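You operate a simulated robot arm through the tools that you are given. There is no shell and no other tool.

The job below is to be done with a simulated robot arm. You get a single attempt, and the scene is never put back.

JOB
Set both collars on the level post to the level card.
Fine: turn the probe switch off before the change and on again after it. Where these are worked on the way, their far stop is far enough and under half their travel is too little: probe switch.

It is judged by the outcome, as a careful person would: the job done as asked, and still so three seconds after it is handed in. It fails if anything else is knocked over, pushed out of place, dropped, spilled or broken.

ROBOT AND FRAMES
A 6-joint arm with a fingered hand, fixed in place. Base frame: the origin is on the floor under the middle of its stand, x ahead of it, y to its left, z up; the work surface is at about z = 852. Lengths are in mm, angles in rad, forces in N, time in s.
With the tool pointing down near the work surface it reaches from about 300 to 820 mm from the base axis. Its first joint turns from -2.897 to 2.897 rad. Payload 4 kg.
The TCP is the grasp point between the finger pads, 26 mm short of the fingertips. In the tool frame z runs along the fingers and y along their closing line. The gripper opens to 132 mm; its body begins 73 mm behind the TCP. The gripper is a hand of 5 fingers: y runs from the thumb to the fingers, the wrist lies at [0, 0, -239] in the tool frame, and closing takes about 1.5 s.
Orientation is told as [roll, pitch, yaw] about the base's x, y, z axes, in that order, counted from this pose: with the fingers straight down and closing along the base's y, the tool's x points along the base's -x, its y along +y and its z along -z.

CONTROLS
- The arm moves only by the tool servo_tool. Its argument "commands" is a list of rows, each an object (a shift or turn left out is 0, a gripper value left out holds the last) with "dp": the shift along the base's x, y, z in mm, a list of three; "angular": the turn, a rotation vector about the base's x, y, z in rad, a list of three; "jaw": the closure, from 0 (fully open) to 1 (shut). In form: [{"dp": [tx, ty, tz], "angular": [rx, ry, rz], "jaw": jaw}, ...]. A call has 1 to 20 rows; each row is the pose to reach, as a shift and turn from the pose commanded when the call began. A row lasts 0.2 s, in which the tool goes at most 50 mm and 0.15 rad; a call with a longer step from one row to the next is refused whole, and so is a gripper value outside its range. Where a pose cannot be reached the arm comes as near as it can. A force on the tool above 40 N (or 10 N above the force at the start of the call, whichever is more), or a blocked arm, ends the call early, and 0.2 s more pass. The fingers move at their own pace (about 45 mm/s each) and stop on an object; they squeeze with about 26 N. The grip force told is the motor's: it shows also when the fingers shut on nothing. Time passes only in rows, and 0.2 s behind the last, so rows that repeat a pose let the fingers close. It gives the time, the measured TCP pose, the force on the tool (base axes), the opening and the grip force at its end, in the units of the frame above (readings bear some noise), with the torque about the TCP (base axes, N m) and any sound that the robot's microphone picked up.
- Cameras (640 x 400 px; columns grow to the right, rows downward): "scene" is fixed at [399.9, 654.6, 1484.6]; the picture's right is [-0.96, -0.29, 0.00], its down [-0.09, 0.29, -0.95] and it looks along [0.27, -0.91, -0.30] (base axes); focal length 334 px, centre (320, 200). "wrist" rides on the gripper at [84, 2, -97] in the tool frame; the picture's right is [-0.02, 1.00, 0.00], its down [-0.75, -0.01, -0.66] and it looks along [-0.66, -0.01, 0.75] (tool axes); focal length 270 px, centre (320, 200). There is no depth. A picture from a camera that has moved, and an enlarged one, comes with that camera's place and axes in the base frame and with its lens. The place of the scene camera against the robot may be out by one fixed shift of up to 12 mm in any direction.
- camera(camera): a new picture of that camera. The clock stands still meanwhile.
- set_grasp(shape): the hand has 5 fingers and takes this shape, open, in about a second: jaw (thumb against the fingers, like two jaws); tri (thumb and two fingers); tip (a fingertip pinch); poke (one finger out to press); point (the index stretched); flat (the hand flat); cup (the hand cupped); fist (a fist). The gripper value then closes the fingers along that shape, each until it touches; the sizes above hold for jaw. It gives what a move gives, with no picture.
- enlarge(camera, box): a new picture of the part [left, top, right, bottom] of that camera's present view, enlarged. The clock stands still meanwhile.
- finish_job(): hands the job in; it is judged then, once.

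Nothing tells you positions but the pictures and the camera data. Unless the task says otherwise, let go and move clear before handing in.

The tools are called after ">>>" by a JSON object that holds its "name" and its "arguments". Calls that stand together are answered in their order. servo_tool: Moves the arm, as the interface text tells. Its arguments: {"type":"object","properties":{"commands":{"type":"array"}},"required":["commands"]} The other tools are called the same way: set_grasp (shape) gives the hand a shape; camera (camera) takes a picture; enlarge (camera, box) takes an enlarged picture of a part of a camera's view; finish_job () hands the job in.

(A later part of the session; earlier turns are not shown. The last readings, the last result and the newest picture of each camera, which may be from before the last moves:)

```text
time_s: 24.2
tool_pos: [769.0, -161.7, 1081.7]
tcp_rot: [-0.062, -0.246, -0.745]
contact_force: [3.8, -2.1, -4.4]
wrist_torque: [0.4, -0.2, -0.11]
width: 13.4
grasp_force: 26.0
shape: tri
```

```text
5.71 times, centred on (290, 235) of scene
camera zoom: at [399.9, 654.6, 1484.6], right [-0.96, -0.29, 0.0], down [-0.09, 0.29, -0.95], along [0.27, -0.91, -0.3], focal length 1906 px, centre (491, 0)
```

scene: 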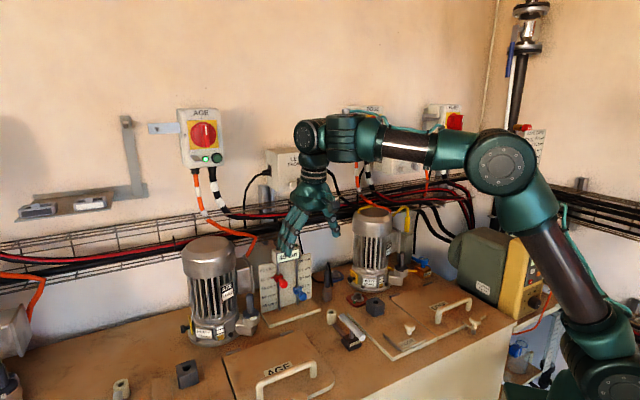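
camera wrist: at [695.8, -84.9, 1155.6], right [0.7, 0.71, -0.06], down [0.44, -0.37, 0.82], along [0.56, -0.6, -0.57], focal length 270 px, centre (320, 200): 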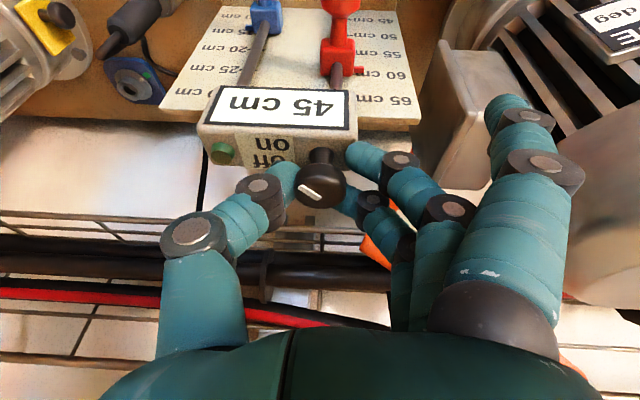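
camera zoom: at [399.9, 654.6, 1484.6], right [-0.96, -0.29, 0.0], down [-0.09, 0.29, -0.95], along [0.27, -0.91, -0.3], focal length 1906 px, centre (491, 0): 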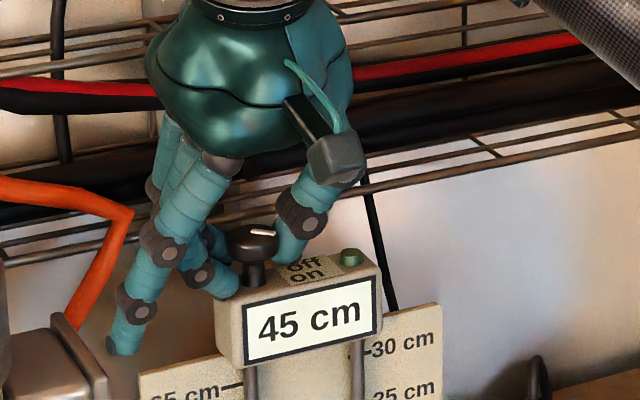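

The hand holds the knob. I turn it counter-clockwise (seen from above), from "on" toward "off", a first part of the way.

>>> {"name": "servo_tool", "arguments": {"commands": [{"dp": [-0.3, -0.2, 0], "angular": [0, 0, 0.1], "jaw": 1}, {"dp": [-0.6, -0.4, 0], "angular": [0, 0, 0.2], "jaw": 1}, {"dp": [-0.8, -0.7, 0], "angular": [0, 0, 0.3], "jaw": 1}, {"dp": [-1.0, -1.0, 0], "angular": [0, 0, 0.4], "jaw": 1}, {"dp": [-1.1, -1.3, 0], "angular": [0, 0, 0.5], "jaw": 1}]}}

>>> {"name": "camera", "arguments": {"camera": "wrist"}}

>>> {"name": "enlarge", "arguments": {"camera": "scene", "box": [250, 200, 330, 270]}}

```text
time_s: 25.4
tool_pos: [768.2, -162.3, 1082.5]
tcp_rot: [-0.062, -0.246, -0.243]
contact_force: [11.8, -3.2, -6.5]
wrist_torque: [0.41, -0.26, -0.19]
width: 13.8
grasp_force: 25.9
shape: tri
```

```text
taken
camera wrist: at [667.0, -129.2, 1155.9], right [0.27, 0.96, -0.06], down [0.56, -0.11, 0.82], along [0.78, -0.26, -0.57], focal length 270 px, centre (320, 200)
```

wrist: 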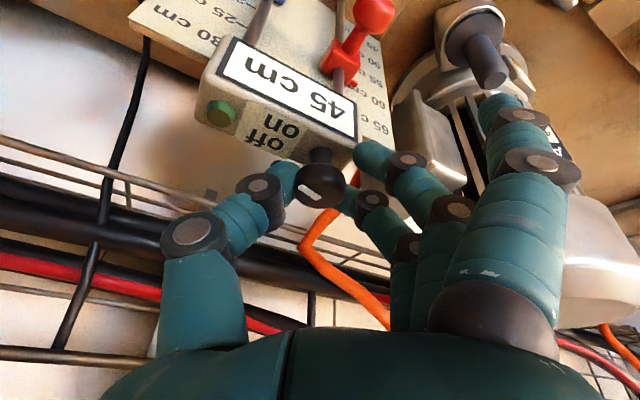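

```text
5.71 times, centred on (290, 235) of scene
camera zoom: at [399.9, 654.6, 1484.6], right [-0.96, -0.29, 0.0], down [-0.09, 0.29, -0.95], along [0.27, -0.91, -0.3], focal length 1906 px, centre (491, 0)
```

zoom: 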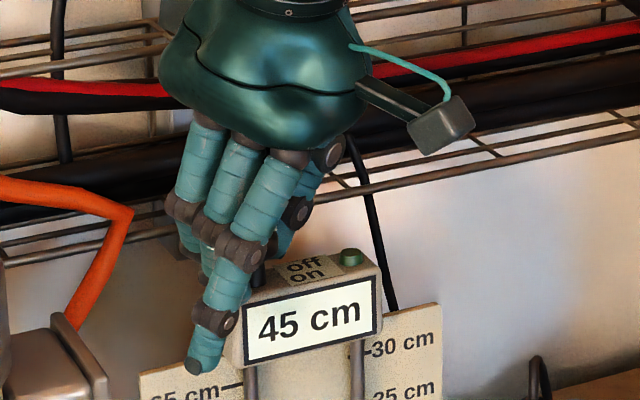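

>>> {"name": "enlarge", "arguments": {"camera": "wrist", "box": [200, 80, 400, 230]}}

```text
2.67 times, centred on (300, 155) of wrist
camera zoom: at [667.0, -129.2, 1155.9], right [0.27, 0.96, -0.06], down [0.56, -0.11, 0.82], along [0.78, -0.26, -0.57], focal length 721 px, centre (373, 320)
```

zoom: 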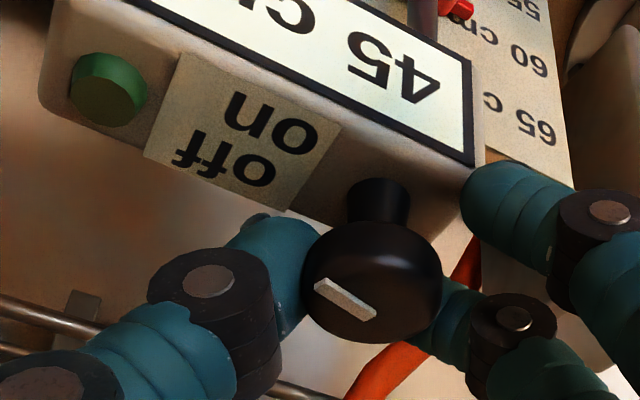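

The mark turned together with the hand by about 0.5 rad and no stop is felt yet. I continue turning toward "off".

>>> {"name": "servo_tool", "arguments": {"commands": [{"dp": [0.4, -0.2, 0], "angular": [0, 0, 0.1], "jaw": 1}, {"dp": [0.7, -0.5, 0], "angular": [0, 0, 0.2], "jaw": 1}, {"dp": [0.8, -0.8, 0], "angular": [0, 0, 0.3], "jaw": 1}, {"dp": [0.8, -1.1, 0], "angular": [0, 0, 0.4], "jaw": 1}, {"dp": [0.8, -1.4, 0], "angular": [0, 0, 0.5], "jaw": 1}]}}

>>> {"name": "enlarge", "arguments": {"camera": "wrist", "box": [200, 80, 400, 230]}}

>>> {"name": "enlarge", "arguments": {"camera": "scene", "box": [250, 200, 330, 270]}}

```text
time_s: 26.6
tool_pos: [769.3, -162.9, 1081.8]
tcp_rot: [-0.061, -0.247, 0.257]
contact_force: [4.9, -2.1, -18.4]
wrist_torque: [0.02, -0.02, -0.03]
width: 10.5
grasp_force: 25.9
shape: tri
```

```text
2.67 times, centred on (300, 155) of wrist
camera zoom: at [664.5, -183.4, 1156.1], right [-0.22, 0.97, -0.06], down [0.54, 0.17, 0.82], along [0.81, 0.15, -0.57], focal length 721 px, centre (373, 320)
```

zoom: 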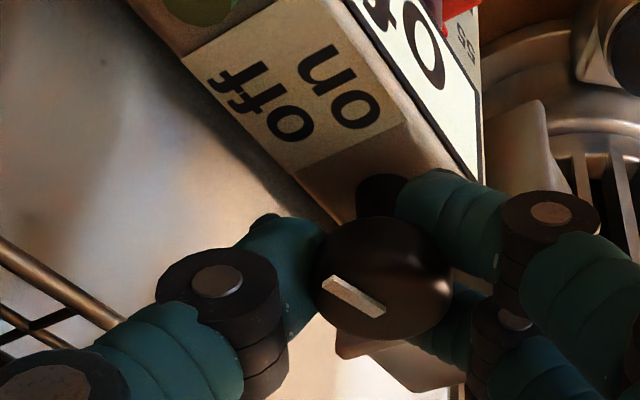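

```text
5.71 times, centred on (290, 235) of scene
camera zoom: at [399.9, 654.6, 1484.6], right [-0.96, -0.29, 0.0], down [-0.09, 0.29, -0.95], along [0.27, -0.91, -0.3], focal length 1906 px, centre (491, 0)
```

zoom: 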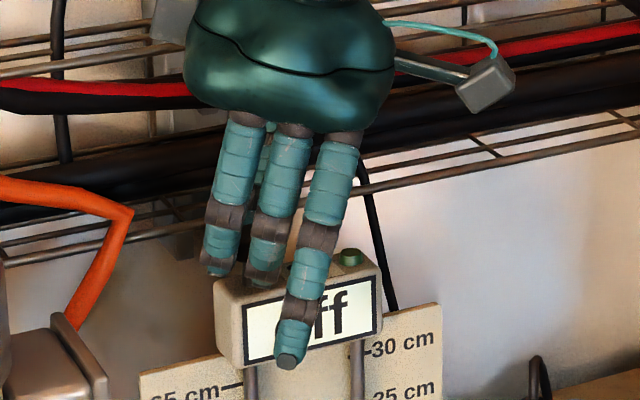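

The display now reads "off", but I want to go to the stop. I continue turning with a slight lowering to relieve the vertical force.

>>> {"name": "servo_tool", "arguments": {"commands": [{"dp": [0, -0.2, -1], "angular": [0, 0, 0.1], "jaw": 1}, {"dp": [0, -0.5, -1], "angular": [0, 0, 0.2], "jaw": 1}, {"dp": [0, -0.8, -1], "angular": [0, 0, 0.3], "jaw": 1}, {"dp": [0, -1.0, -1], "angular": [0, 0, 0.4], "jaw": 1}]}}

>>> {"name": "enlarge", "arguments": {"camera": "wrist", "box": [200, 80, 400, 230]}}

>>> {"name": "enlarge", "arguments": {"camera": "scene", "box": [250, 200, 330, 270]}}

```text
time_s: 27.3
tool_pos: [767.0, -165.0, 1081.8]
tcp_rot: [-0.067, -0.259, 0.487]
contact_force: [17.9, 0.8, -4.9]
wrist_torque: [0.02, 0.04, -0.06]
width: 10.5
grasp_force: 26.1
shape: tri
out of reach, approached as far as the arm can: row 2, 3
stopped in row 3: the force on the tool passed its limit at 43 N (the readings are from after the stop); the commanded pose is now the measured one
```

```text
2.67 times, centred on (300, 155) of wrist
camera zoom: at [668.4, -207.7, 1152.4], right [-0.43, 0.9, -0.06], down [0.48, 0.29, 0.83], along [0.76, 0.33, -0.56], focal length 721 px, centre (373, 320)
```

zoom: 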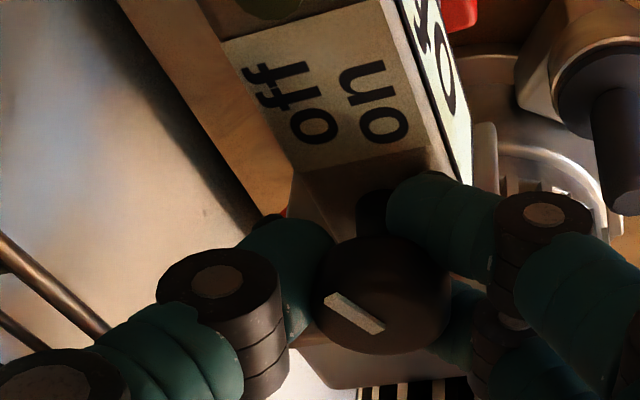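

```text
5.71 times, centred on (290, 235) of scene
camera zoom: at [399.9, 654.6, 1484.6], right [-0.96, -0.29, 0.0], down [-0.09, 0.29, -0.95], along [0.27, -0.91, -0.3], focal length 1906 px, centre (491, 0)
```

zoom: 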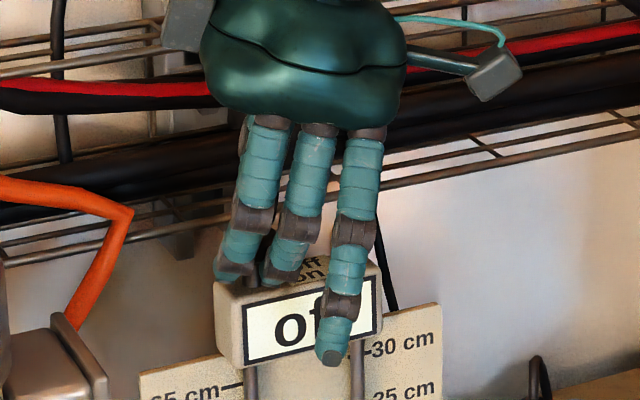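

The switch is turned about 70° and the display shows "off". The arm is at its reach limit here, so I let go, lift away, and inspect the knob.

>>> {"name": "servo_tool", "arguments": {"commands": [{"jaw": 0.9}, {"jaw": 0.8}, {"jaw": 0.65}, {"jaw": 0.5}, {"jaw": 0.4}, {"jaw": 0.4}, {"jaw": 0.4}]}}

>>> {"name": "camera", "arguments": {"camera": "wrist"}}

>>> {"name": "enlarge", "arguments": {"camera": "scene", "box": [250, 200, 330, 270]}}

```text
time_s: 28.9
tool_pos: [766.2, -165.7, 1081.3]
tcp_rot: [-0.07, -0.259, 0.487]
contact_force: [-1.3, 0.1, 0.4]
wrist_torque: [-0.03, 0.0, -0.02]
width: 78.5
grasp_force: 0.1
shape: tri
```

```text
taken
camera wrist: at [667.1, -208.5, 1153.5], right [-0.43, 0.9, -0.06], down [0.48, 0.29, 0.83], along [0.76, 0.33, -0.56], focal length 270 px, centre (320, 200)
```

wrist: 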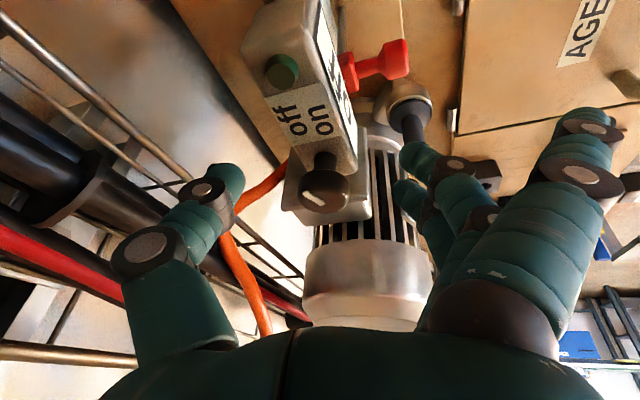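

```text
5.71 times, centred on (290, 235) of scene
camera zoom: at [399.9, 654.6, 1484.6], right [-0.96, -0.29, 0.0], down [-0.09, 0.29, -0.95], along [0.27, -0.91, -0.3], focal length 1906 px, centre (491, 0)
```

zoom: 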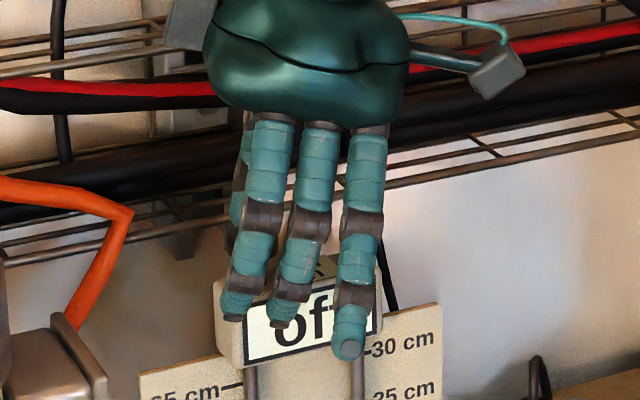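

>>> {"name": "enlarge", "arguments": {"camera": "wrist", "box": [240, 60, 400, 240]}}

```text
2.22 times, centred on (320, 150) of wrist
camera zoom: at [667.1, -208.5, 1153.5], right [-0.43, 0.9, -0.06], down [0.48, 0.29, 0.83], along [0.76, 0.33, -0.56], focal length 601 px, centre (320, 311)
```

zoom: 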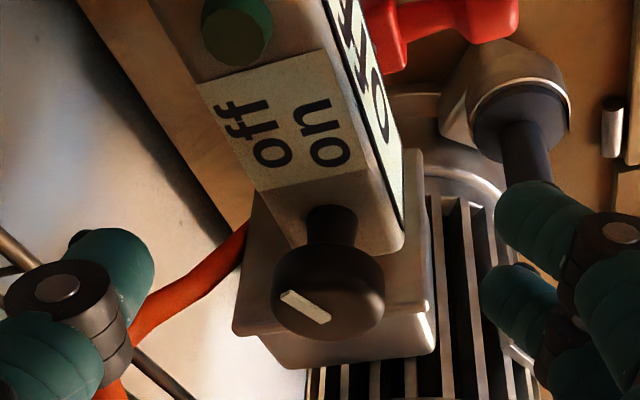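

The knob's mark has turned about 64°, display "off". To make sure it is fully at its stop, I rotate the open hand back and will regrip for the rest of the turn.

>>> {"name": "servo_tool", "arguments": {"commands": [{"dp": [0.3, 0.4, 1], "angular": [0, 0, -0.13]}, {"dp": [0.6, 0.8, 1.5], "angular": [0, 0, -0.26]}, {"dp": [0.9, 1.2, 1.5], "angular": [0, 0, -0.39]}, {"dp": [1.2, 1.6, 1.5], "angular": [0, 0, -0.52]}, {"dp": [1.5, 2.0, 1.5], "angular": [0, 0, -0.65]}, {"dp": [1.8, 2.5, 1.5], "angular": [0, 0, -0.78]}, {"dp": [2.1, 3.0, 1.5], "angular": [0, 0, -0.91]}, {"dp": [2.5, 3.5, 1.5], "angular": [0, 0, -1.04]}, {"dp": [2.8, 4.0, 1.5], "angular": [0, 0, -1.17]}, {"dp": [2.8, 4.0, 1.5], "angular": [0, 0, -1.23]}]}}

>>> {"name": "camera", "arguments": {"camera": "wrist"}}

>>> {"name": "enlarge", "arguments": {"camera": "scene", "box": [250, 200, 330, 270]}}

```text
time_s: 31.1
tool_pos: [736.7, -110.0, 1068.6]
tcp_rot: [-0.071, -0.257, -0.732]
contact_force: [0.5, 0.1, -0.7]
wrist_torque: [0.0, 0.0, -0.02]
width: 79.1
grasp_force: 0.2
shape: tri
out of reach, approached as far as the arm can: row 7, 8, 9, 10
```

```text
taken
camera wrist: at [661.7, -32.4, 1140.0], right [0.69, 0.72, -0.06], down [0.44, -0.35, 0.83], along [0.57, -0.6, -0.56], focal length 270 px, centre (320, 200)
```

wrist: 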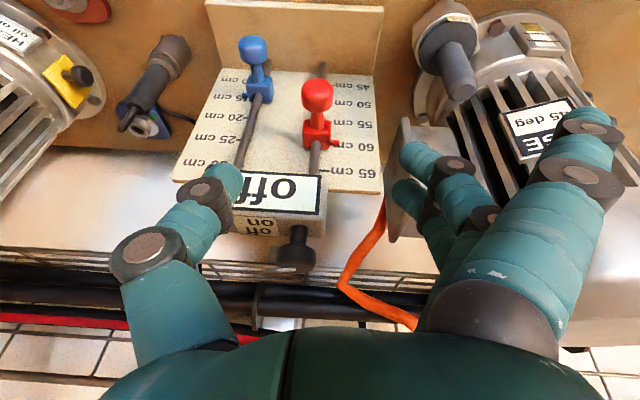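

```text
5.71 times, centred on (290, 235) of scene
camera zoom: at [399.9, 654.6, 1484.6], right [-0.96, -0.29, 0.0], down [-0.09, 0.29, -0.95], along [0.27, -0.91, -0.3], focal length 1906 px, centre (491, 0)
```

zoom: 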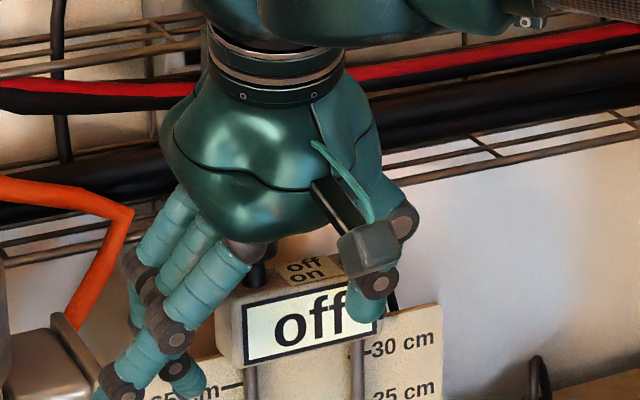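

The arm drew back to (737, -110, 1069) in front of the post since that pose was awkward to reach; nothing was touched. I check the post and knob from here.

>>> {"name": "enlarge", "arguments": {"camera": "wrist", "box": [180, 60, 400, 290]}}

>>> {"name": "enlarge", "arguments": {"camera": "scene", "box": [230, 220, 350, 330]}}

```text
1.74 times, centred on (290, 175) of wrist
camera zoom: at [661.7, -32.4, 1140.0], right [0.69, 0.72, -0.06], down [0.44, -0.35, 0.83], along [0.57, -0.6, -0.56], focal length 470 px, centre (372, 244)
```

zoom: 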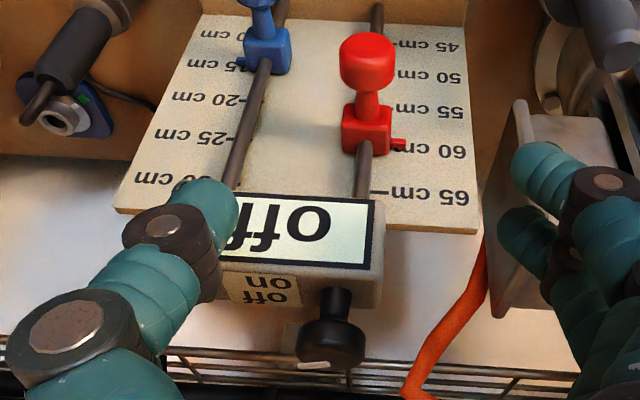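

```text
3.64 times, centred on (290, 275) of scene
camera zoom: at [399.9, 654.6, 1484.6], right [-0.96, -0.29, 0.0], down [-0.09, 0.29, -0.95], along [0.27, -0.91, -0.3], focal length 1213 px, centre (429, -73)
```

zoom: 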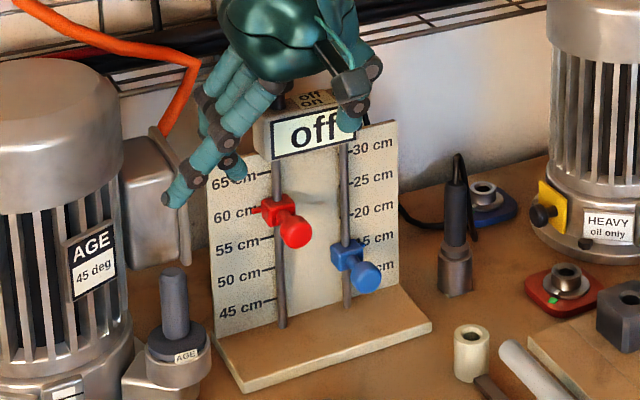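

>>> {"name": "enlarge", "arguments": {"camera": "wrist", "box": [255, 210, 345, 290]}}

```text
5.00 times, centred on (300, 250) of wrist
camera zoom: at [661.7, -32.4, 1140.0], right [0.69, 0.72, -0.06], down [0.44, -0.35, 0.83], along [0.57, -0.6, -0.56], focal length 1351 px, centre (420, -50)
```

zoom: 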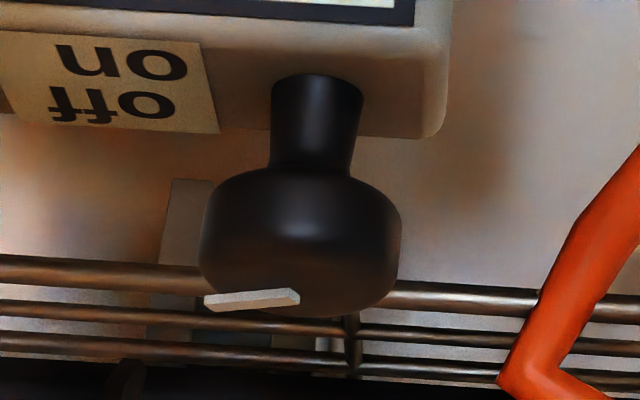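

The mark stands roughly 60° from where it began; I'll regrip with a larger, more radial tilt so there is reach margin, and turn it on to the stop. First I lift and move back over the knob.

>>> {"name": "servo_tool", "arguments": {"commands": [{"dp": [0, 0, 25], "angular": [0.04, -0.06, 0]}, {"dp": [0, 0, 45], "angular": [0.083, -0.13, 0]}, {"dp": [0, 0, 45], "angular": [0.083, -0.13, 0]}, {"dp": [10, -17, 45], "angular": [0.083, -0.13, 0]}, {"dp": [20, -34, 45], "angular": [0.083, -0.13, 0]}, {"dp": [30, -52, 45], "angular": [0.083, -0.13, 0]}, {"dp": [30, -52, 45], "angular": [0.083, -0.13, 0]}]}}

>>> {"name": "camera", "arguments": {"camera": "wrist"}}

>>> {"name": "enlarge", "arguments": {"camera": "scene", "box": [250, 200, 330, 270]}}

```text
time_s: 32.7
tool_pos: [764.7, -164.8, 1116.4]
tcp_rot: [0.087, -0.295, -0.786]
contact_force: [0.5, 0.3, 0.4]
wrist_torque: [-0.02, -0.02, 0.02]
width: 79.0
grasp_force: 0.0
shape: tri
```

```text
taken
camera wrist: at [682.2, -93.3, 1183.6], right [0.7, 0.71, 0.09], down [0.32, -0.43, 0.85], along [0.64, -0.56, -0.53], focal length 270 px, centre (320, 200)
```

wrist: 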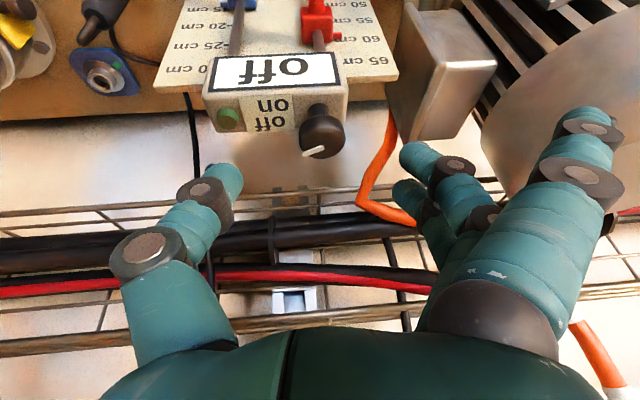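

```text
5.71 times, centred on (290, 235) of scene
camera zoom: at [399.9, 654.6, 1484.6], right [-0.96, -0.29, 0.0], down [-0.09, 0.29, -0.95], along [0.27, -0.91, -0.3], focal length 1906 px, centre (491, 0)
```

zoom: 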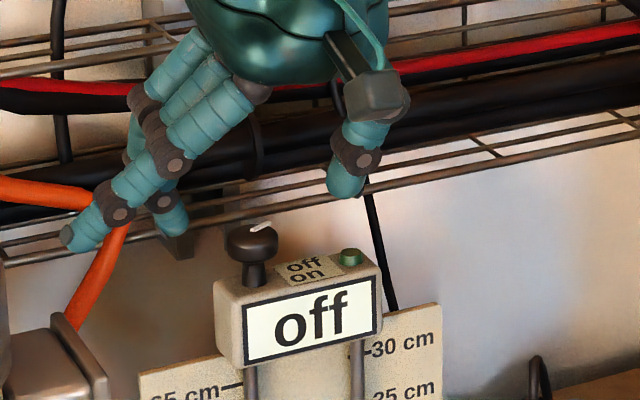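

>>> {"name": "enlarge", "arguments": {"camera": "wrist", "box": [280, 95, 360, 165]}}

```text
5.71 times, centred on (320, 130) of wrist
camera zoom: at [682.2, -93.3, 1183.6], right [0.7, 0.71, 0.09], down [0.32, -0.43, 0.85], along [0.64, -0.56, -0.53], focal length 1544 px, centre (320, 600)
```

zoom: 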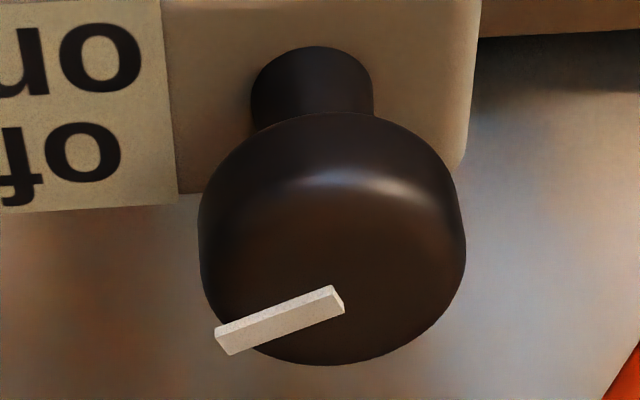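

The mark is now about 70° from its start, near the likely stop. I lower around the knob again and will turn it gently the last bit.

>>> {"name": "servo_tool", "arguments": {"commands": [{"dp": [1.5, 2.7, -8]}, {"dp": [1.5, 2.7, -16]}, {"dp": [1.5, 2.7, -24]}, {"dp": [1.5, 2.7, -31.5]}, {"dp": [1.5, 2.7, -31.5]}]}}

>>> {"name": "camera", "arguments": {"camera": "wrist"}}

```text
time_s: 33.9
tool_pos: [766.4, -161.0, 1084.9]
tcp_rot: [0.086, -0.293, -0.784]
contact_force: [0.3, -0.2, 1.1]
wrist_torque: [0.0, 0.03, -0.01]
width: 79.0
grasp_force: 0.1
shape: tri
```

```text
taken
camera wrist: at [685.1, -89.3, 1153.2], right [0.7, 0.71, 0.09], down [0.32, -0.43, 0.84], along [0.64, -0.56, -0.53], focal length 270 px, centre (320, 200)
```

wrist: 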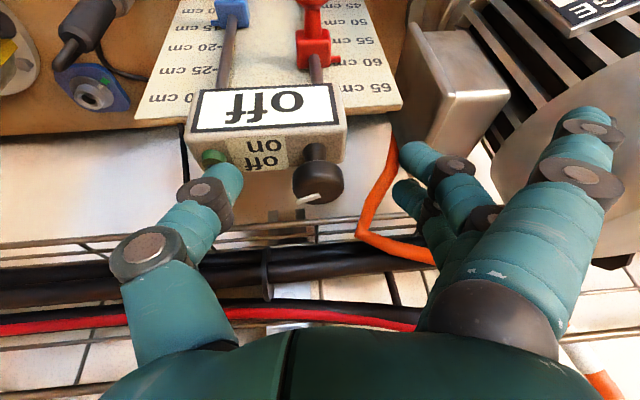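

>>> {"name": "servo_tool", "arguments": {"commands": [{"jaw": 0.6}, {"jaw": 0.7}, {"jaw": 0.75}, {"jaw": 0.8}, {"jaw": 0.85}, {"jaw": 0.9}, {"jaw": 0.95}, {"jaw": 1.0}, {"jaw": 1.0}]}}

>>> {"name": "servo_tool", "arguments": {"commands": [{"dp": [-0.1, -0.4, 0], "angular": [0, 0, 0.1], "jaw": 1}, {"dp": [-0.3, -0.8, 0], "angular": [0, 0, 0.2], "jaw": 1}, {"dp": [-0.4, -1.2, 0], "angular": [0, 0, 0.3], "jaw": 1}]}}

>>> {"name": "camera", "arguments": {"camera": "wrist"}}

>>> {"name": "enlarge", "arguments": {"camera": "wrist", "box": [240, 130, 400, 230]}}

```text
time_s: 35.9
tool_pos: [767.6, -162.4, 1084.1]
tcp_rot: [0.089, -0.295, -0.785]
contact_force: [1.5, -4.1, -9.5]
wrist_torque: [0.03, -0.09, -0.01]
width: 12.2
grasp_force: 25.9
shape: tri
```

```text
time_s: 36.7
tool_pos: [767.1, -161.4, 1083.3]
tcp_rot: [0.087, -0.296, -0.483]
contact_force: [-2.8, 0.9, -7.5]
wrist_torque: [0.09, 0.0, -0.03]
width: 11.6
grasp_force: 26.2
shape: tri
```

```text
taken
camera wrist: at [667.3, -118.1, 1152.0], right [0.46, 0.88, 0.09], down [0.44, -0.31, 0.84], along [0.78, -0.35, -0.53], focal length 270 px, centre (320, 200)
```

wrist: 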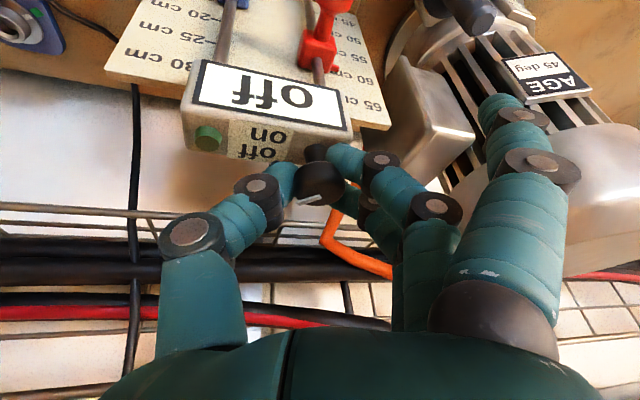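

```text
4.00 times, centred on (320, 180) of wrist
camera zoom: at [667.3, -118.1, 1152.0], right [0.46, 0.88, 0.09], down [0.44, -0.31, 0.84], along [0.78, -0.35, -0.53], focal length 1081 px, centre (320, 280)
```

zoom: 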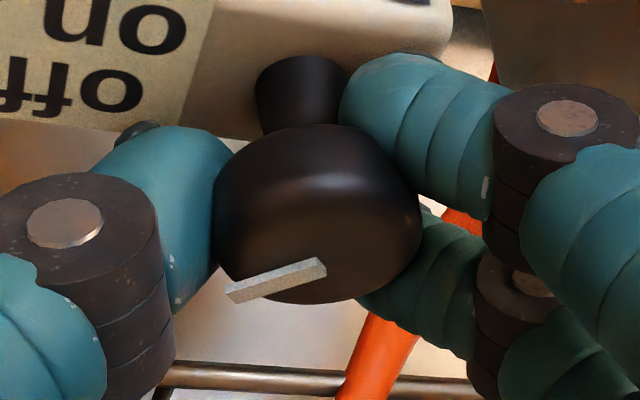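

The mark keeps following the hand (now about 88° turned), with no stop yet. I turn a bit further.

>>> {"name": "servo_tool", "arguments": {"commands": [{"dp": [-0.1, -0.4, 0], "angular": [0, 0, 0.1], "jaw": 1}, {"dp": [-0.1, -0.8, 0], "angular": [0, 0, 0.2], "jaw": 1}, {"dp": [-0.1, -1.2, 0], "angular": [0, 0, 0.3], "jaw": 1}]}}

>>> {"name": "enlarge", "arguments": {"camera": "wrist", "box": [240, 130, 400, 230]}}

```text
time_s: 37.5
tool_pos: [768.1, -163.5, 1082.3]
tcp_rot: [0.088, -0.296, -0.186]
contact_force: [6.8, -3.2, -9.4]
wrist_torque: [0.1, -0.15, -0.27]
width: 11.3
grasp_force: 25.5
shape: tri
```

```text
4.00 times, centred on (320, 180) of wrist
camera zoom: at [659.1, -150.9, 1150.7], right [0.18, 0.98, 0.09], down [0.51, -0.17, 0.85], along [0.84, -0.1, -0.53], focal length 1081 px, centre (320, 280)
```

zoom: 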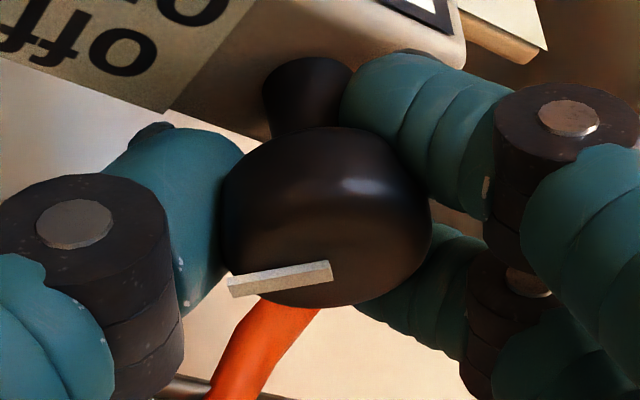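

The knob now lags the hand and the torque rises to 0.27 N m, so the stop is reached: fully "off". I release and lift clear.

>>> {"name": "servo_tool", "arguments": {"commands": [{"jaw": 0.9}, {"jaw": 0.75}, {"jaw": 0.6}, {"jaw": 0.4}, {"jaw": 0.4}, {"jaw": 0.4}]}}

>>> {"name": "servo_tool", "arguments": {"commands": [{"dp": [0, 0, 10]}, {"dp": [0, 0, 22]}, {"dp": [-8, 2, 32]}, {"dp": [-18, 14, 36]}, {"dp": [-36, 30, 36]}, {"dp": [-60, 54, 36]}]}}

>>> {"name": "camera", "arguments": {"camera": "wrist"}}

>>> {"name": "enlarge", "arguments": {"camera": "scene", "box": [230, 200, 350, 310]}}

```text
time_s: 38.9
tool_pos: [768.4, -164.2, 1083.2]
tcp_rot: [0.087, -0.294, -0.187]
contact_force: [0.2, 0.5, 0.2]
wrist_torque: [0.01, -0.06, 0.0]
width: 78.9
grasp_force: 0.1
shape: tri
```

```text
time_s: 40.3
tool_pos: [705.8, -111.6, 1118.7]
tcp_rot: [0.089, -0.294, -0.187]
contact_force: [-0.1, 0.7, -0.5]
wrist_torque: [-0.01, -0.01, 0.02]
width: 78.7
grasp_force: 0.0
shape: tri
```

```text
taken
camera wrist: at [595.3, -99.7, 1186.8], right [0.18, 0.98, 0.09], down [0.51, -0.17, 0.84], along [0.84, -0.11, -0.53], focal length 270 px, centre (320, 200)
```

wrist: 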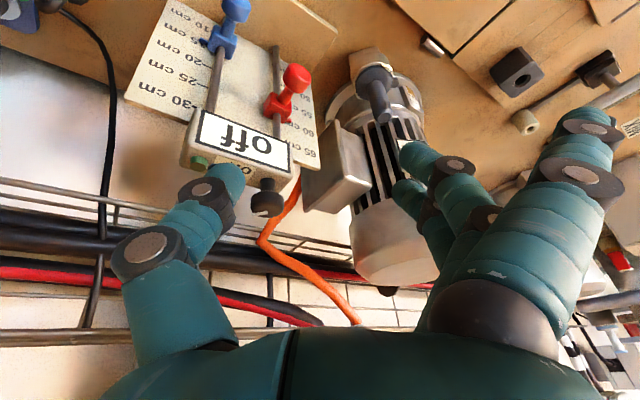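

```text
3.64 times, centred on (290, 255) of scene
camera zoom: at [399.9, 654.6, 1484.6], right [-0.96, -0.29, 0.0], down [-0.09, 0.29, -0.95], along [0.27, -0.91, -0.3], focal length 1213 px, centre (429, 0)
```

zoom: 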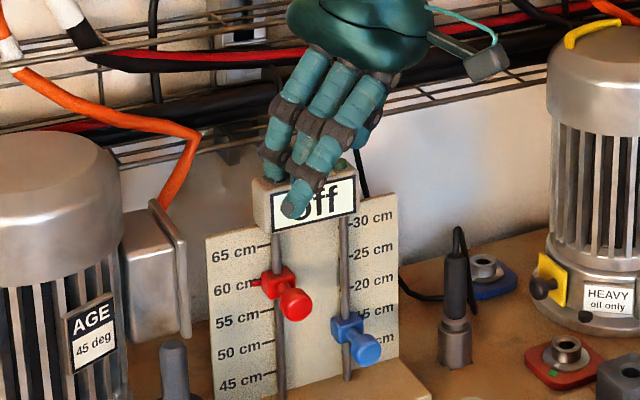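

The switch is fully off and the post is undisturbed. Next I back away and tilt/roll the hand so it can pinch the red collar's cap from the front with the outstretched finger staying clear of the AGE spindle.

>>> {"name": "servo_tool", "arguments": {"commands": [{"dp": [-16, 13, 0], "angular": [0.0287, -0.0835, -0.0935]}, {"dp": [-33, 26, 0], "angular": [0.0574, -0.167, -0.1869]}, {"dp": [-50, 39, 0], "angular": [0.0861, -0.2505, -0.2804]}, {"dp": [-66, 52, 0], "angular": [0.1148, -0.334, -0.3738]}, {"dp": [-66, 52, 0], "angular": [0.1435, -0.4175, -0.4673]}, {"dp": [-66, 52, 0], "angular": [0.1722, -0.501, -0.5607]}, {"dp": [-66, 52, 0], "angular": [0.2009, -0.5845, -0.6542]}, {"dp": [-66, 52, 0], "angular": [0.2296, -0.668, -0.7476]}, {"dp": [-66, 52, 0], "angular": [0.2296, -0.668, -0.7476]}]}}

>>> {"name": "camera", "arguments": {"camera": "wrist"}}

>>> {"name": "camera", "arguments": {"camera": "scene"}}

```text
time_s: 42.3
tool_pos: [641.3, -56.5, 1120.5]
tcp_rot: [0.763, -0.643, -1.286]
contact_force: [-0.7, -0.1, -0.4]
wrist_torque: [0.0, 0.02, 0.01]
width: 78.7
grasp_force: 0.0
shape: tri
```

```text
taken
camera wrist: at [546.3, 29.8, 1126.3], right [0.58, 0.58, 0.57], down [-0.36, -0.44, 0.82], along [0.73, -0.68, -0.05], focal length 270 px, centre (320, 200)
```

wrist: 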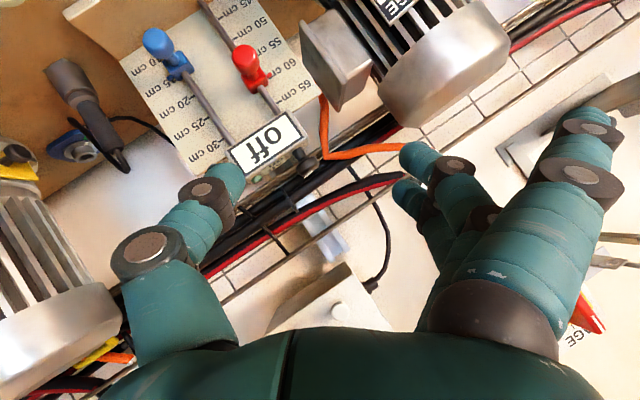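

```text
taken
```

scene: 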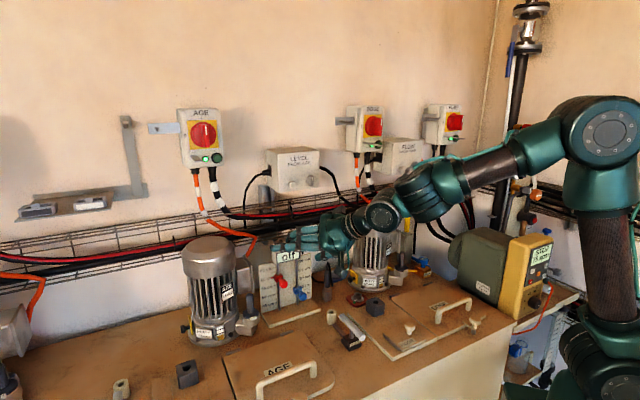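

The orientation is as planned. I zoom to refine the caps' positions from this view.

>>> {"name": "enlarge", "arguments": {"camera": "wrist", "box": [120, 0, 320, 180]}}

```text
2.22 times, centred on (220, 90) of wrist
camera zoom: at [546.3, 29.8, 1126.3], right [0.58, 0.58, 0.57], down [-0.36, -0.44, 0.82], along [0.73, -0.68, -0.05], focal length 601 px, centre (542, 444)
```

zoom: 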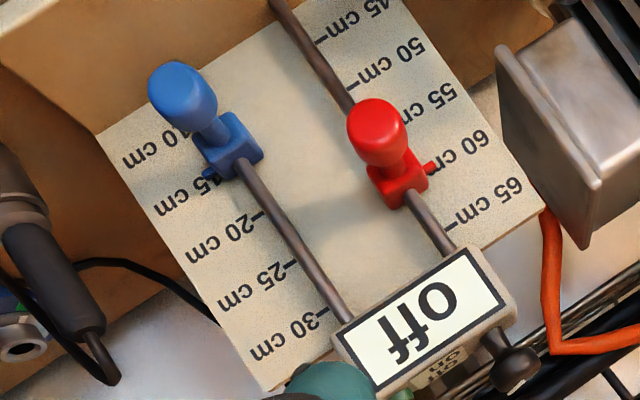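

Red cap centre is at about (739, -126, 964) and blue at (696, -166, 906). I move to the pre-grasp point in front of the red cap.

>>> {"name": "servo_tool", "arguments": {"commands": [{"dp": [7, -12, -26]}, {"dp": [14, -25, -52]}, {"dp": [20, -37, -78]}, {"dp": [27, -50, -103.5]}, {"dp": [27, -50, -103.5]}]}}

>>> {"name": "camera", "arguments": {"camera": "wrist"}}

>>> {"name": "enlarge", "arguments": {"camera": "scene", "box": [230, 200, 350, 310]}}

```text
time_s: 43.5
tool_pos: [668.8, -109.6, 1014.3]
tcp_rot: [0.765, -0.643, -1.286]
contact_force: [-0.3, -0.1, 0.1]
wrist_torque: [0.02, -0.03, 0.03]
width: 78.8
grasp_force: 0.1
shape: tri
```

```text
taken
camera wrist: at [573.4, -22.7, 1021.5], right [0.58, 0.59, 0.57], down [-0.36, -0.44, 0.82], along [0.73, -0.68, -0.05], focal length 270 px, centre (320, 200)
```

wrist: 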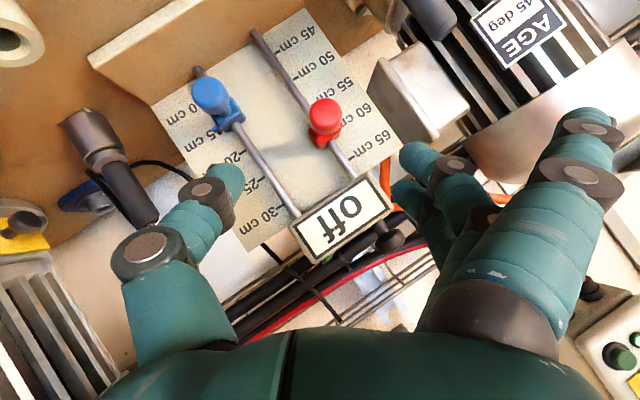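

```text
3.64 times, centred on (290, 255) of scene
camera zoom: at [399.9, 654.6, 1484.6], right [-0.96, -0.29, 0.0], down [-0.09, 0.29, -0.95], along [0.27, -0.91, -0.3], focal length 1213 px, centre (429, 0)
```

zoom: 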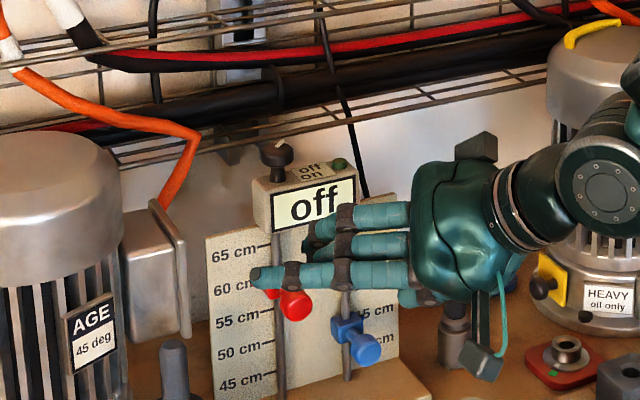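

I narrow the opening and slide forward around the red cap.

>>> {"name": "servo_tool", "arguments": {"commands": [{"jaw": 0.6}, {"jaw": 0.6}, {"dp": [16, -3.5, -11], "jaw": 0.6}, {"dp": [32, -7, -22], "jaw": 0.6}, {"dp": [45, -10, -31.5], "jaw": 0.6}, {"dp": [45, -10, -31.5], "jaw": 0.6}]}}

>>> {"name": "camera", "arguments": {"camera": "wrist"}}

>>> {"name": "enlarge", "arguments": {"camera": "scene", "box": [240, 220, 340, 320]}}

```text
time_s: 44.9
tool_pos: [714.9, -116.8, 984.5]
tcp_rot: [0.764, -0.641, -1.284]
contact_force: [-0.6, 0.1, -0.1]
wrist_torque: [0.0, -0.01, 0.01]
width: 53.5
grasp_force: 0.1
shape: tri
```

```text
taken
camera wrist: at [619.4, -30.4, 991.0], right [0.58, 0.59, 0.57], down [-0.36, -0.44, 0.82], along [0.73, -0.68, -0.05], focal length 270 px, centre (320, 200)
```

wrist: 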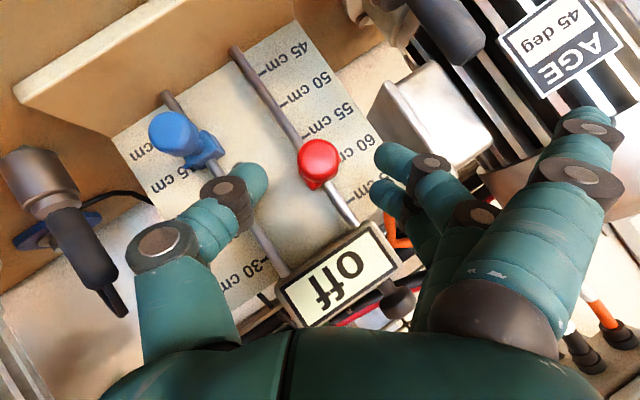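

```text
4.00 times, centred on (290, 270) of scene
camera zoom: at [399.9, 654.6, 1484.6], right [-0.96, -0.29, 0.0], down [-0.09, 0.29, -0.95], along [0.27, -0.91, -0.3], focal length 1334 px, centre (440, -80)
```

zoom: 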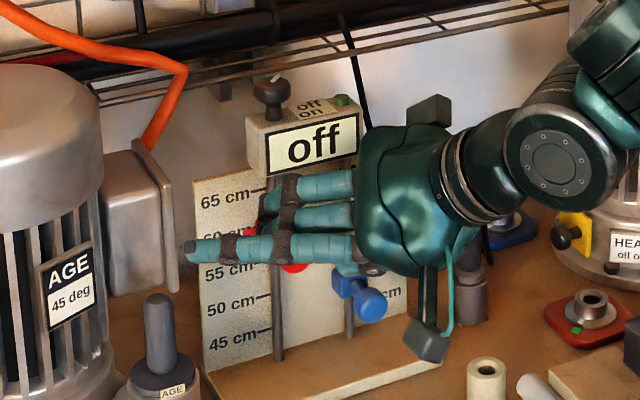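

>>> {"name": "servo_tool", "arguments": {"commands": [{"dp": [8, -2.5, -6]}, {"dp": [17, -5.5, -12.5]}, {"dp": [17, -5.5, -12.5]}]}}

>>> {"name": "camera", "arguments": {"camera": "wrist"}}

>>> {"name": "enlarge", "arguments": {"camera": "scene", "box": [240, 220, 340, 320]}}

```text
time_s: 45.7
tool_pos: [730.7, -120.9, 969.7]
tcp_rot: [0.763, -0.642, -1.285]
contact_force: [0.2, 0.2, 0.2]
wrist_torque: [0.01, 0.0, 0.02]
width: 53.9
grasp_force: 0.1
shape: tri
```

```text
taken
camera wrist: at [636.1, -35.4, 977.7], right [0.58, 0.59, 0.57], down [-0.36, -0.44, 0.82], along [0.73, -0.68, -0.05], focal length 270 px, centre (320, 200)
```

wrist: 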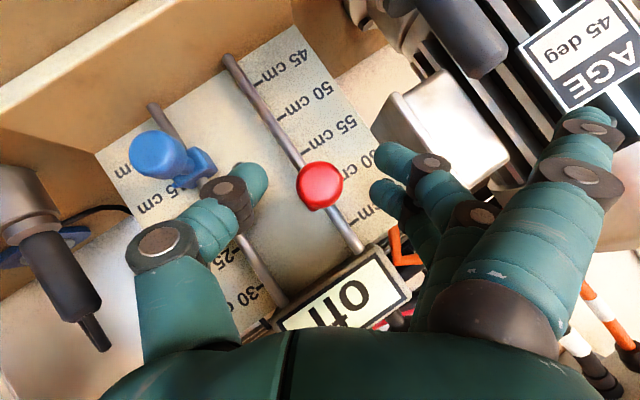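

```text
4.00 times, centred on (290, 270) of scene
camera zoom: at [399.9, 654.6, 1484.6], right [-0.96, -0.29, 0.0], down [-0.09, 0.29, -0.95], along [0.27, -0.91, -0.3], focal length 1334 px, centre (440, -80)
```

zoom: 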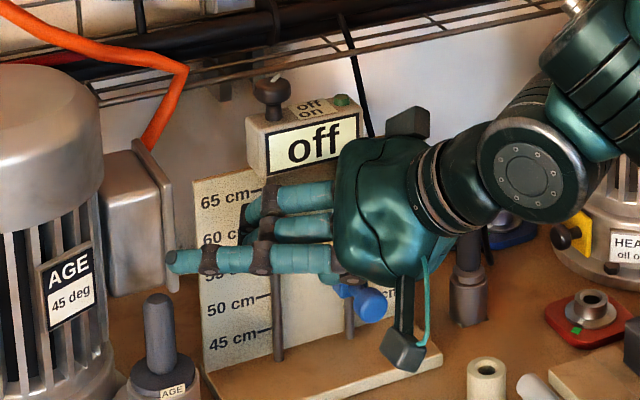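

The red cap is centred about 12 mm past the TCP. I close on it.

>>> {"name": "servo_tool", "arguments": {"commands": [{"jaw": 0.7}, {"jaw": 0.76}, {"jaw": 0.8}, {"jaw": 0.84}, {"jaw": 0.88}, {"jaw": 0.92}, {"jaw": 0.96}, {"jaw": 1.0}, {"jaw": 1.0}]}}

>>> {"name": "camera", "arguments": {"camera": "wrist"}}

>>> {"name": "enlarge", "arguments": {"camera": "scene", "box": [240, 220, 340, 320]}}

```text
time_s: 47.7
tool_pos: [732.1, -122.7, 970.8]
tcp_rot: [0.763, -0.644, -1.286]
contact_force: [3.9, -2.4, -0.5]
wrist_torque: [0.04, -0.05, -0.09]
width: 12.4
grasp_force: 25.0
shape: tri
```

```text
taken
camera wrist: at [636.3, -35.6, 978.0], right [0.58, 0.59, 0.57], down [-0.36, -0.44, 0.82], along [0.73, -0.68, -0.05], focal length 270 px, centre (320, 200)
```

wrist: 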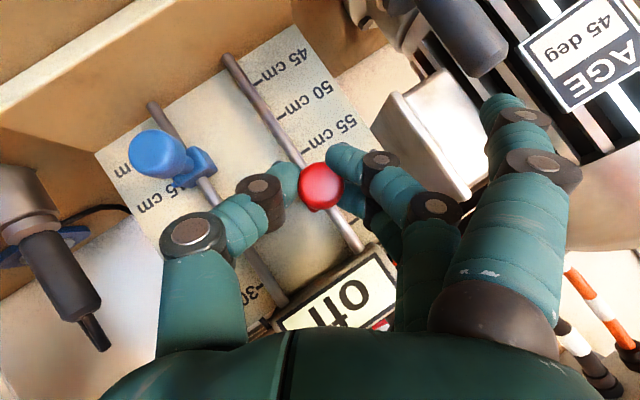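

```text
4.00 times, centred on (290, 270) of scene
camera zoom: at [399.9, 654.6, 1484.6], right [-0.96, -0.29, 0.0], down [-0.09, 0.29, -0.95], along [0.27, -0.91, -0.3], focal length 1334 px, centre (440, -80)
```

zoom: 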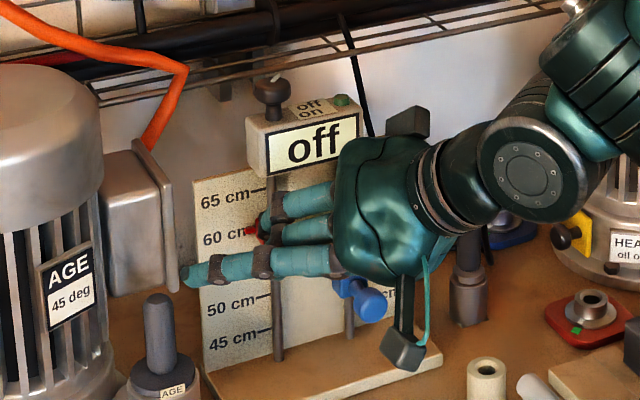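

Gripped. I lift by a small amount first to see whether the collar slides.

>>> {"name": "servo_tool", "arguments": {"commands": [{"dp": [0, 0, 3], "jaw": 1}, {"dp": [0, 0, 6], "jaw": 1}, {"dp": [0, 0, 10], "jaw": 1}]}}

>>> {"name": "camera", "arguments": {"camera": "wrist"}}

>>> {"name": "enlarge", "arguments": {"camera": "scene", "box": [240, 220, 340, 320]}}

```text
time_s: 48.5
tool_pos: [731.7, -122.3, 981.8]
tcp_rot: [0.762, -0.643, -1.286]
contact_force: [2.9, -1.7, -0.8]
wrist_torque: [0.03, 0.0, -0.09]
width: 12.4
grasp_force: 26.3
shape: tri
```

```text
taken
camera wrist: at [636.3, -35.8, 988.6], right [0.58, 0.59, 0.57], down [-0.36, -0.44, 0.82], along [0.73, -0.68, -0.05], focal length 270 px, centre (320, 200)
```

wrist: 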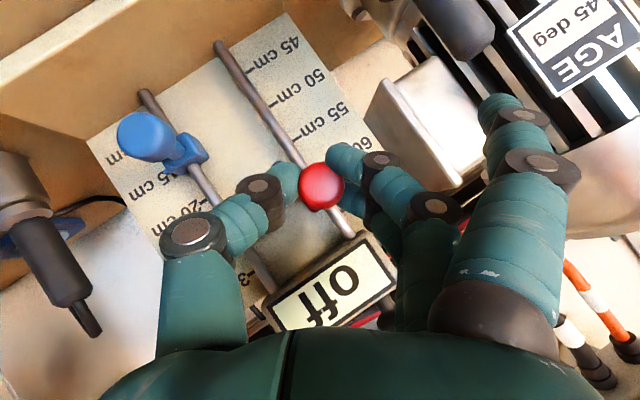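

```text
4.00 times, centred on (290, 270) of scene
camera zoom: at [399.9, 654.6, 1484.6], right [-0.96, -0.29, 0.0], down [-0.09, 0.29, -0.95], along [0.27, -0.91, -0.3], focal length 1334 px, centre (440, -80)
```

zoom: 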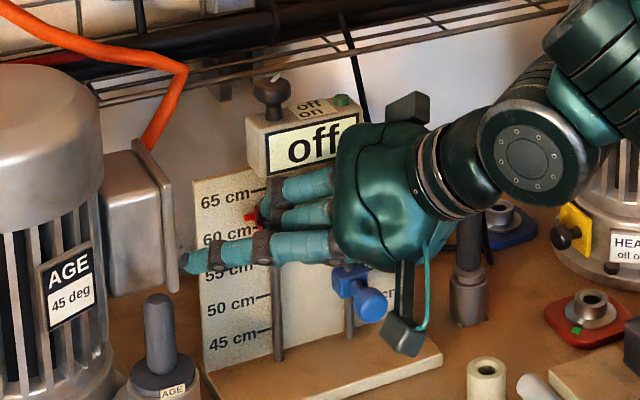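

The collar slides freely with little force. One scale step (5 cm) measures about 29.3 mm, so I lift the rest of the way to 65.

>>> {"name": "servo_tool", "arguments": {"commands": [{"dp": [0, 0, 5], "jaw": 1}, {"dp": [0, 0, 10], "jaw": 1}, {"dp": [0, 0, 15], "jaw": 1}, {"dp": [0, 0, 19.3], "jaw": 1}, {"dp": [0, 0, 19.3], "jaw": 1}]}}

>>> {"name": "camera", "arguments": {"camera": "wrist"}}

>>> {"name": "enlarge", "arguments": {"camera": "scene", "box": [260, 230, 320, 290]}}

```text
time_s: 49.7
tool_pos: [731.1, -122.9, 1000.5]
tcp_rot: [0.763, -0.643, -1.285]
contact_force: [1.0, 4.4, -1.9]
wrist_torque: [0.11, 0.01, 0.0]
width: 12.4
grasp_force: 25.8
shape: tri
```

```text
taken
camera wrist: at [636.3, -36.2, 1007.1], right [0.58, 0.59, 0.57], down [-0.36, -0.44, 0.82], along [0.73, -0.68, -0.05], focal length 270 px, centre (320, 200)
```

wrist: 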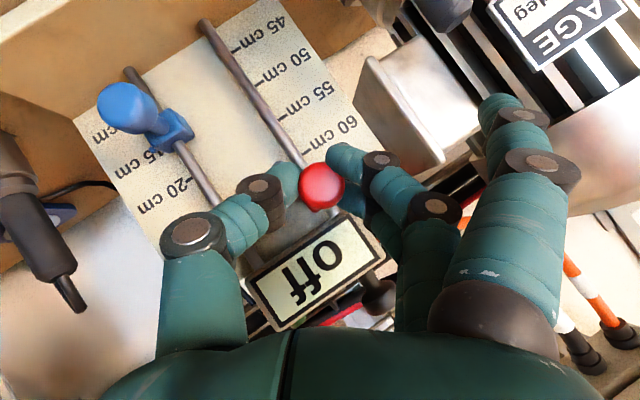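

```text
6.67 times, centred on (290, 260) of scene
camera zoom: at [399.9, 654.6, 1484.6], right [-0.96, -0.29, 0.0], down [-0.09, 0.29, -0.95], along [0.27, -0.91, -0.3], focal length 2223 px, centre (520, -200)
```

zoom: 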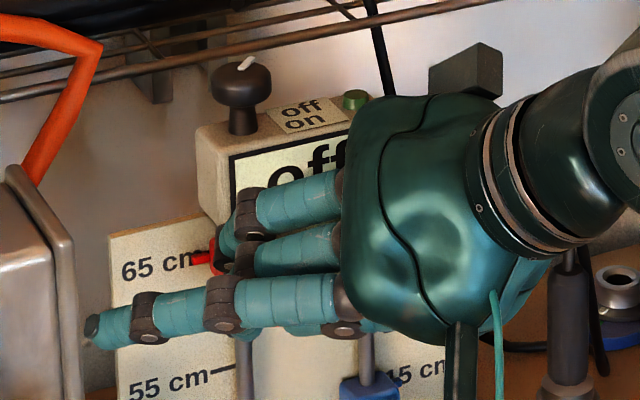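

The pointer stands by 65 cm in the scene view. I release and back off to check it from straight in front.

>>> {"name": "servo_tool", "arguments": {"commands": [{"jaw": 0.9}, {"jaw": 0.8}, {"jaw": 0.7}, {"jaw": 0.6}, {"jaw": 0.6}, {"jaw": 0.6}, {"dp": [-15, 4, 8], "jaw": 0.6}, {"dp": [-31, 9, 16], "jaw": 0.6}, {"dp": [-47, 13, 22], "jaw": 0.6}]}}

>>> {"name": "camera", "arguments": {"camera": "wrist"}}

>>> {"name": "enlarge", "arguments": {"camera": "scene", "box": [260, 230, 320, 290]}}

```text
time_s: 51.7
tool_pos: [683.3, -109.0, 1024.4]
tcp_rot: [0.765, -0.642, -1.284]
contact_force: [-0.5, -0.2, -0.8]
wrist_torque: [-0.03, -0.03, 0.03]
width: 52.3
grasp_force: 0.0
shape: tri
```

```text
taken
camera wrist: at [588.4, -22.8, 1030.9], right [0.58, 0.59, 0.57], down [-0.36, -0.44, 0.82], along [0.73, -0.68, -0.05], focal length 270 px, centre (320, 200)
```

wrist: 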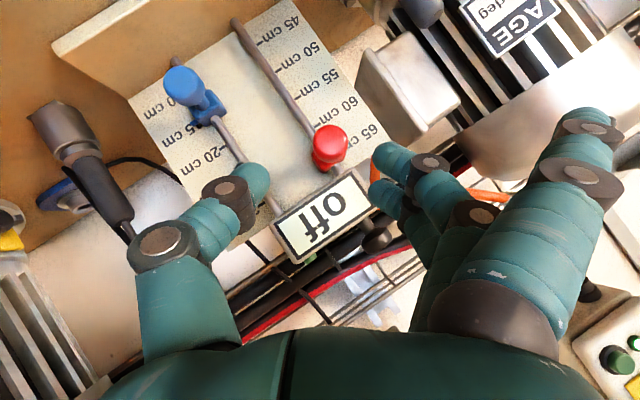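

```text
6.67 times, centred on (290, 260) of scene
camera zoom: at [399.9, 654.6, 1484.6], right [-0.96, -0.29, 0.0], down [-0.09, 0.29, -0.95], along [0.27, -0.91, -0.3], focal length 2223 px, centre (520, -200)
```

zoom: 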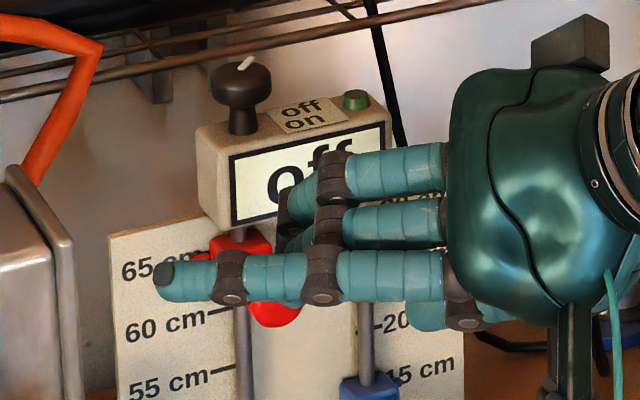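

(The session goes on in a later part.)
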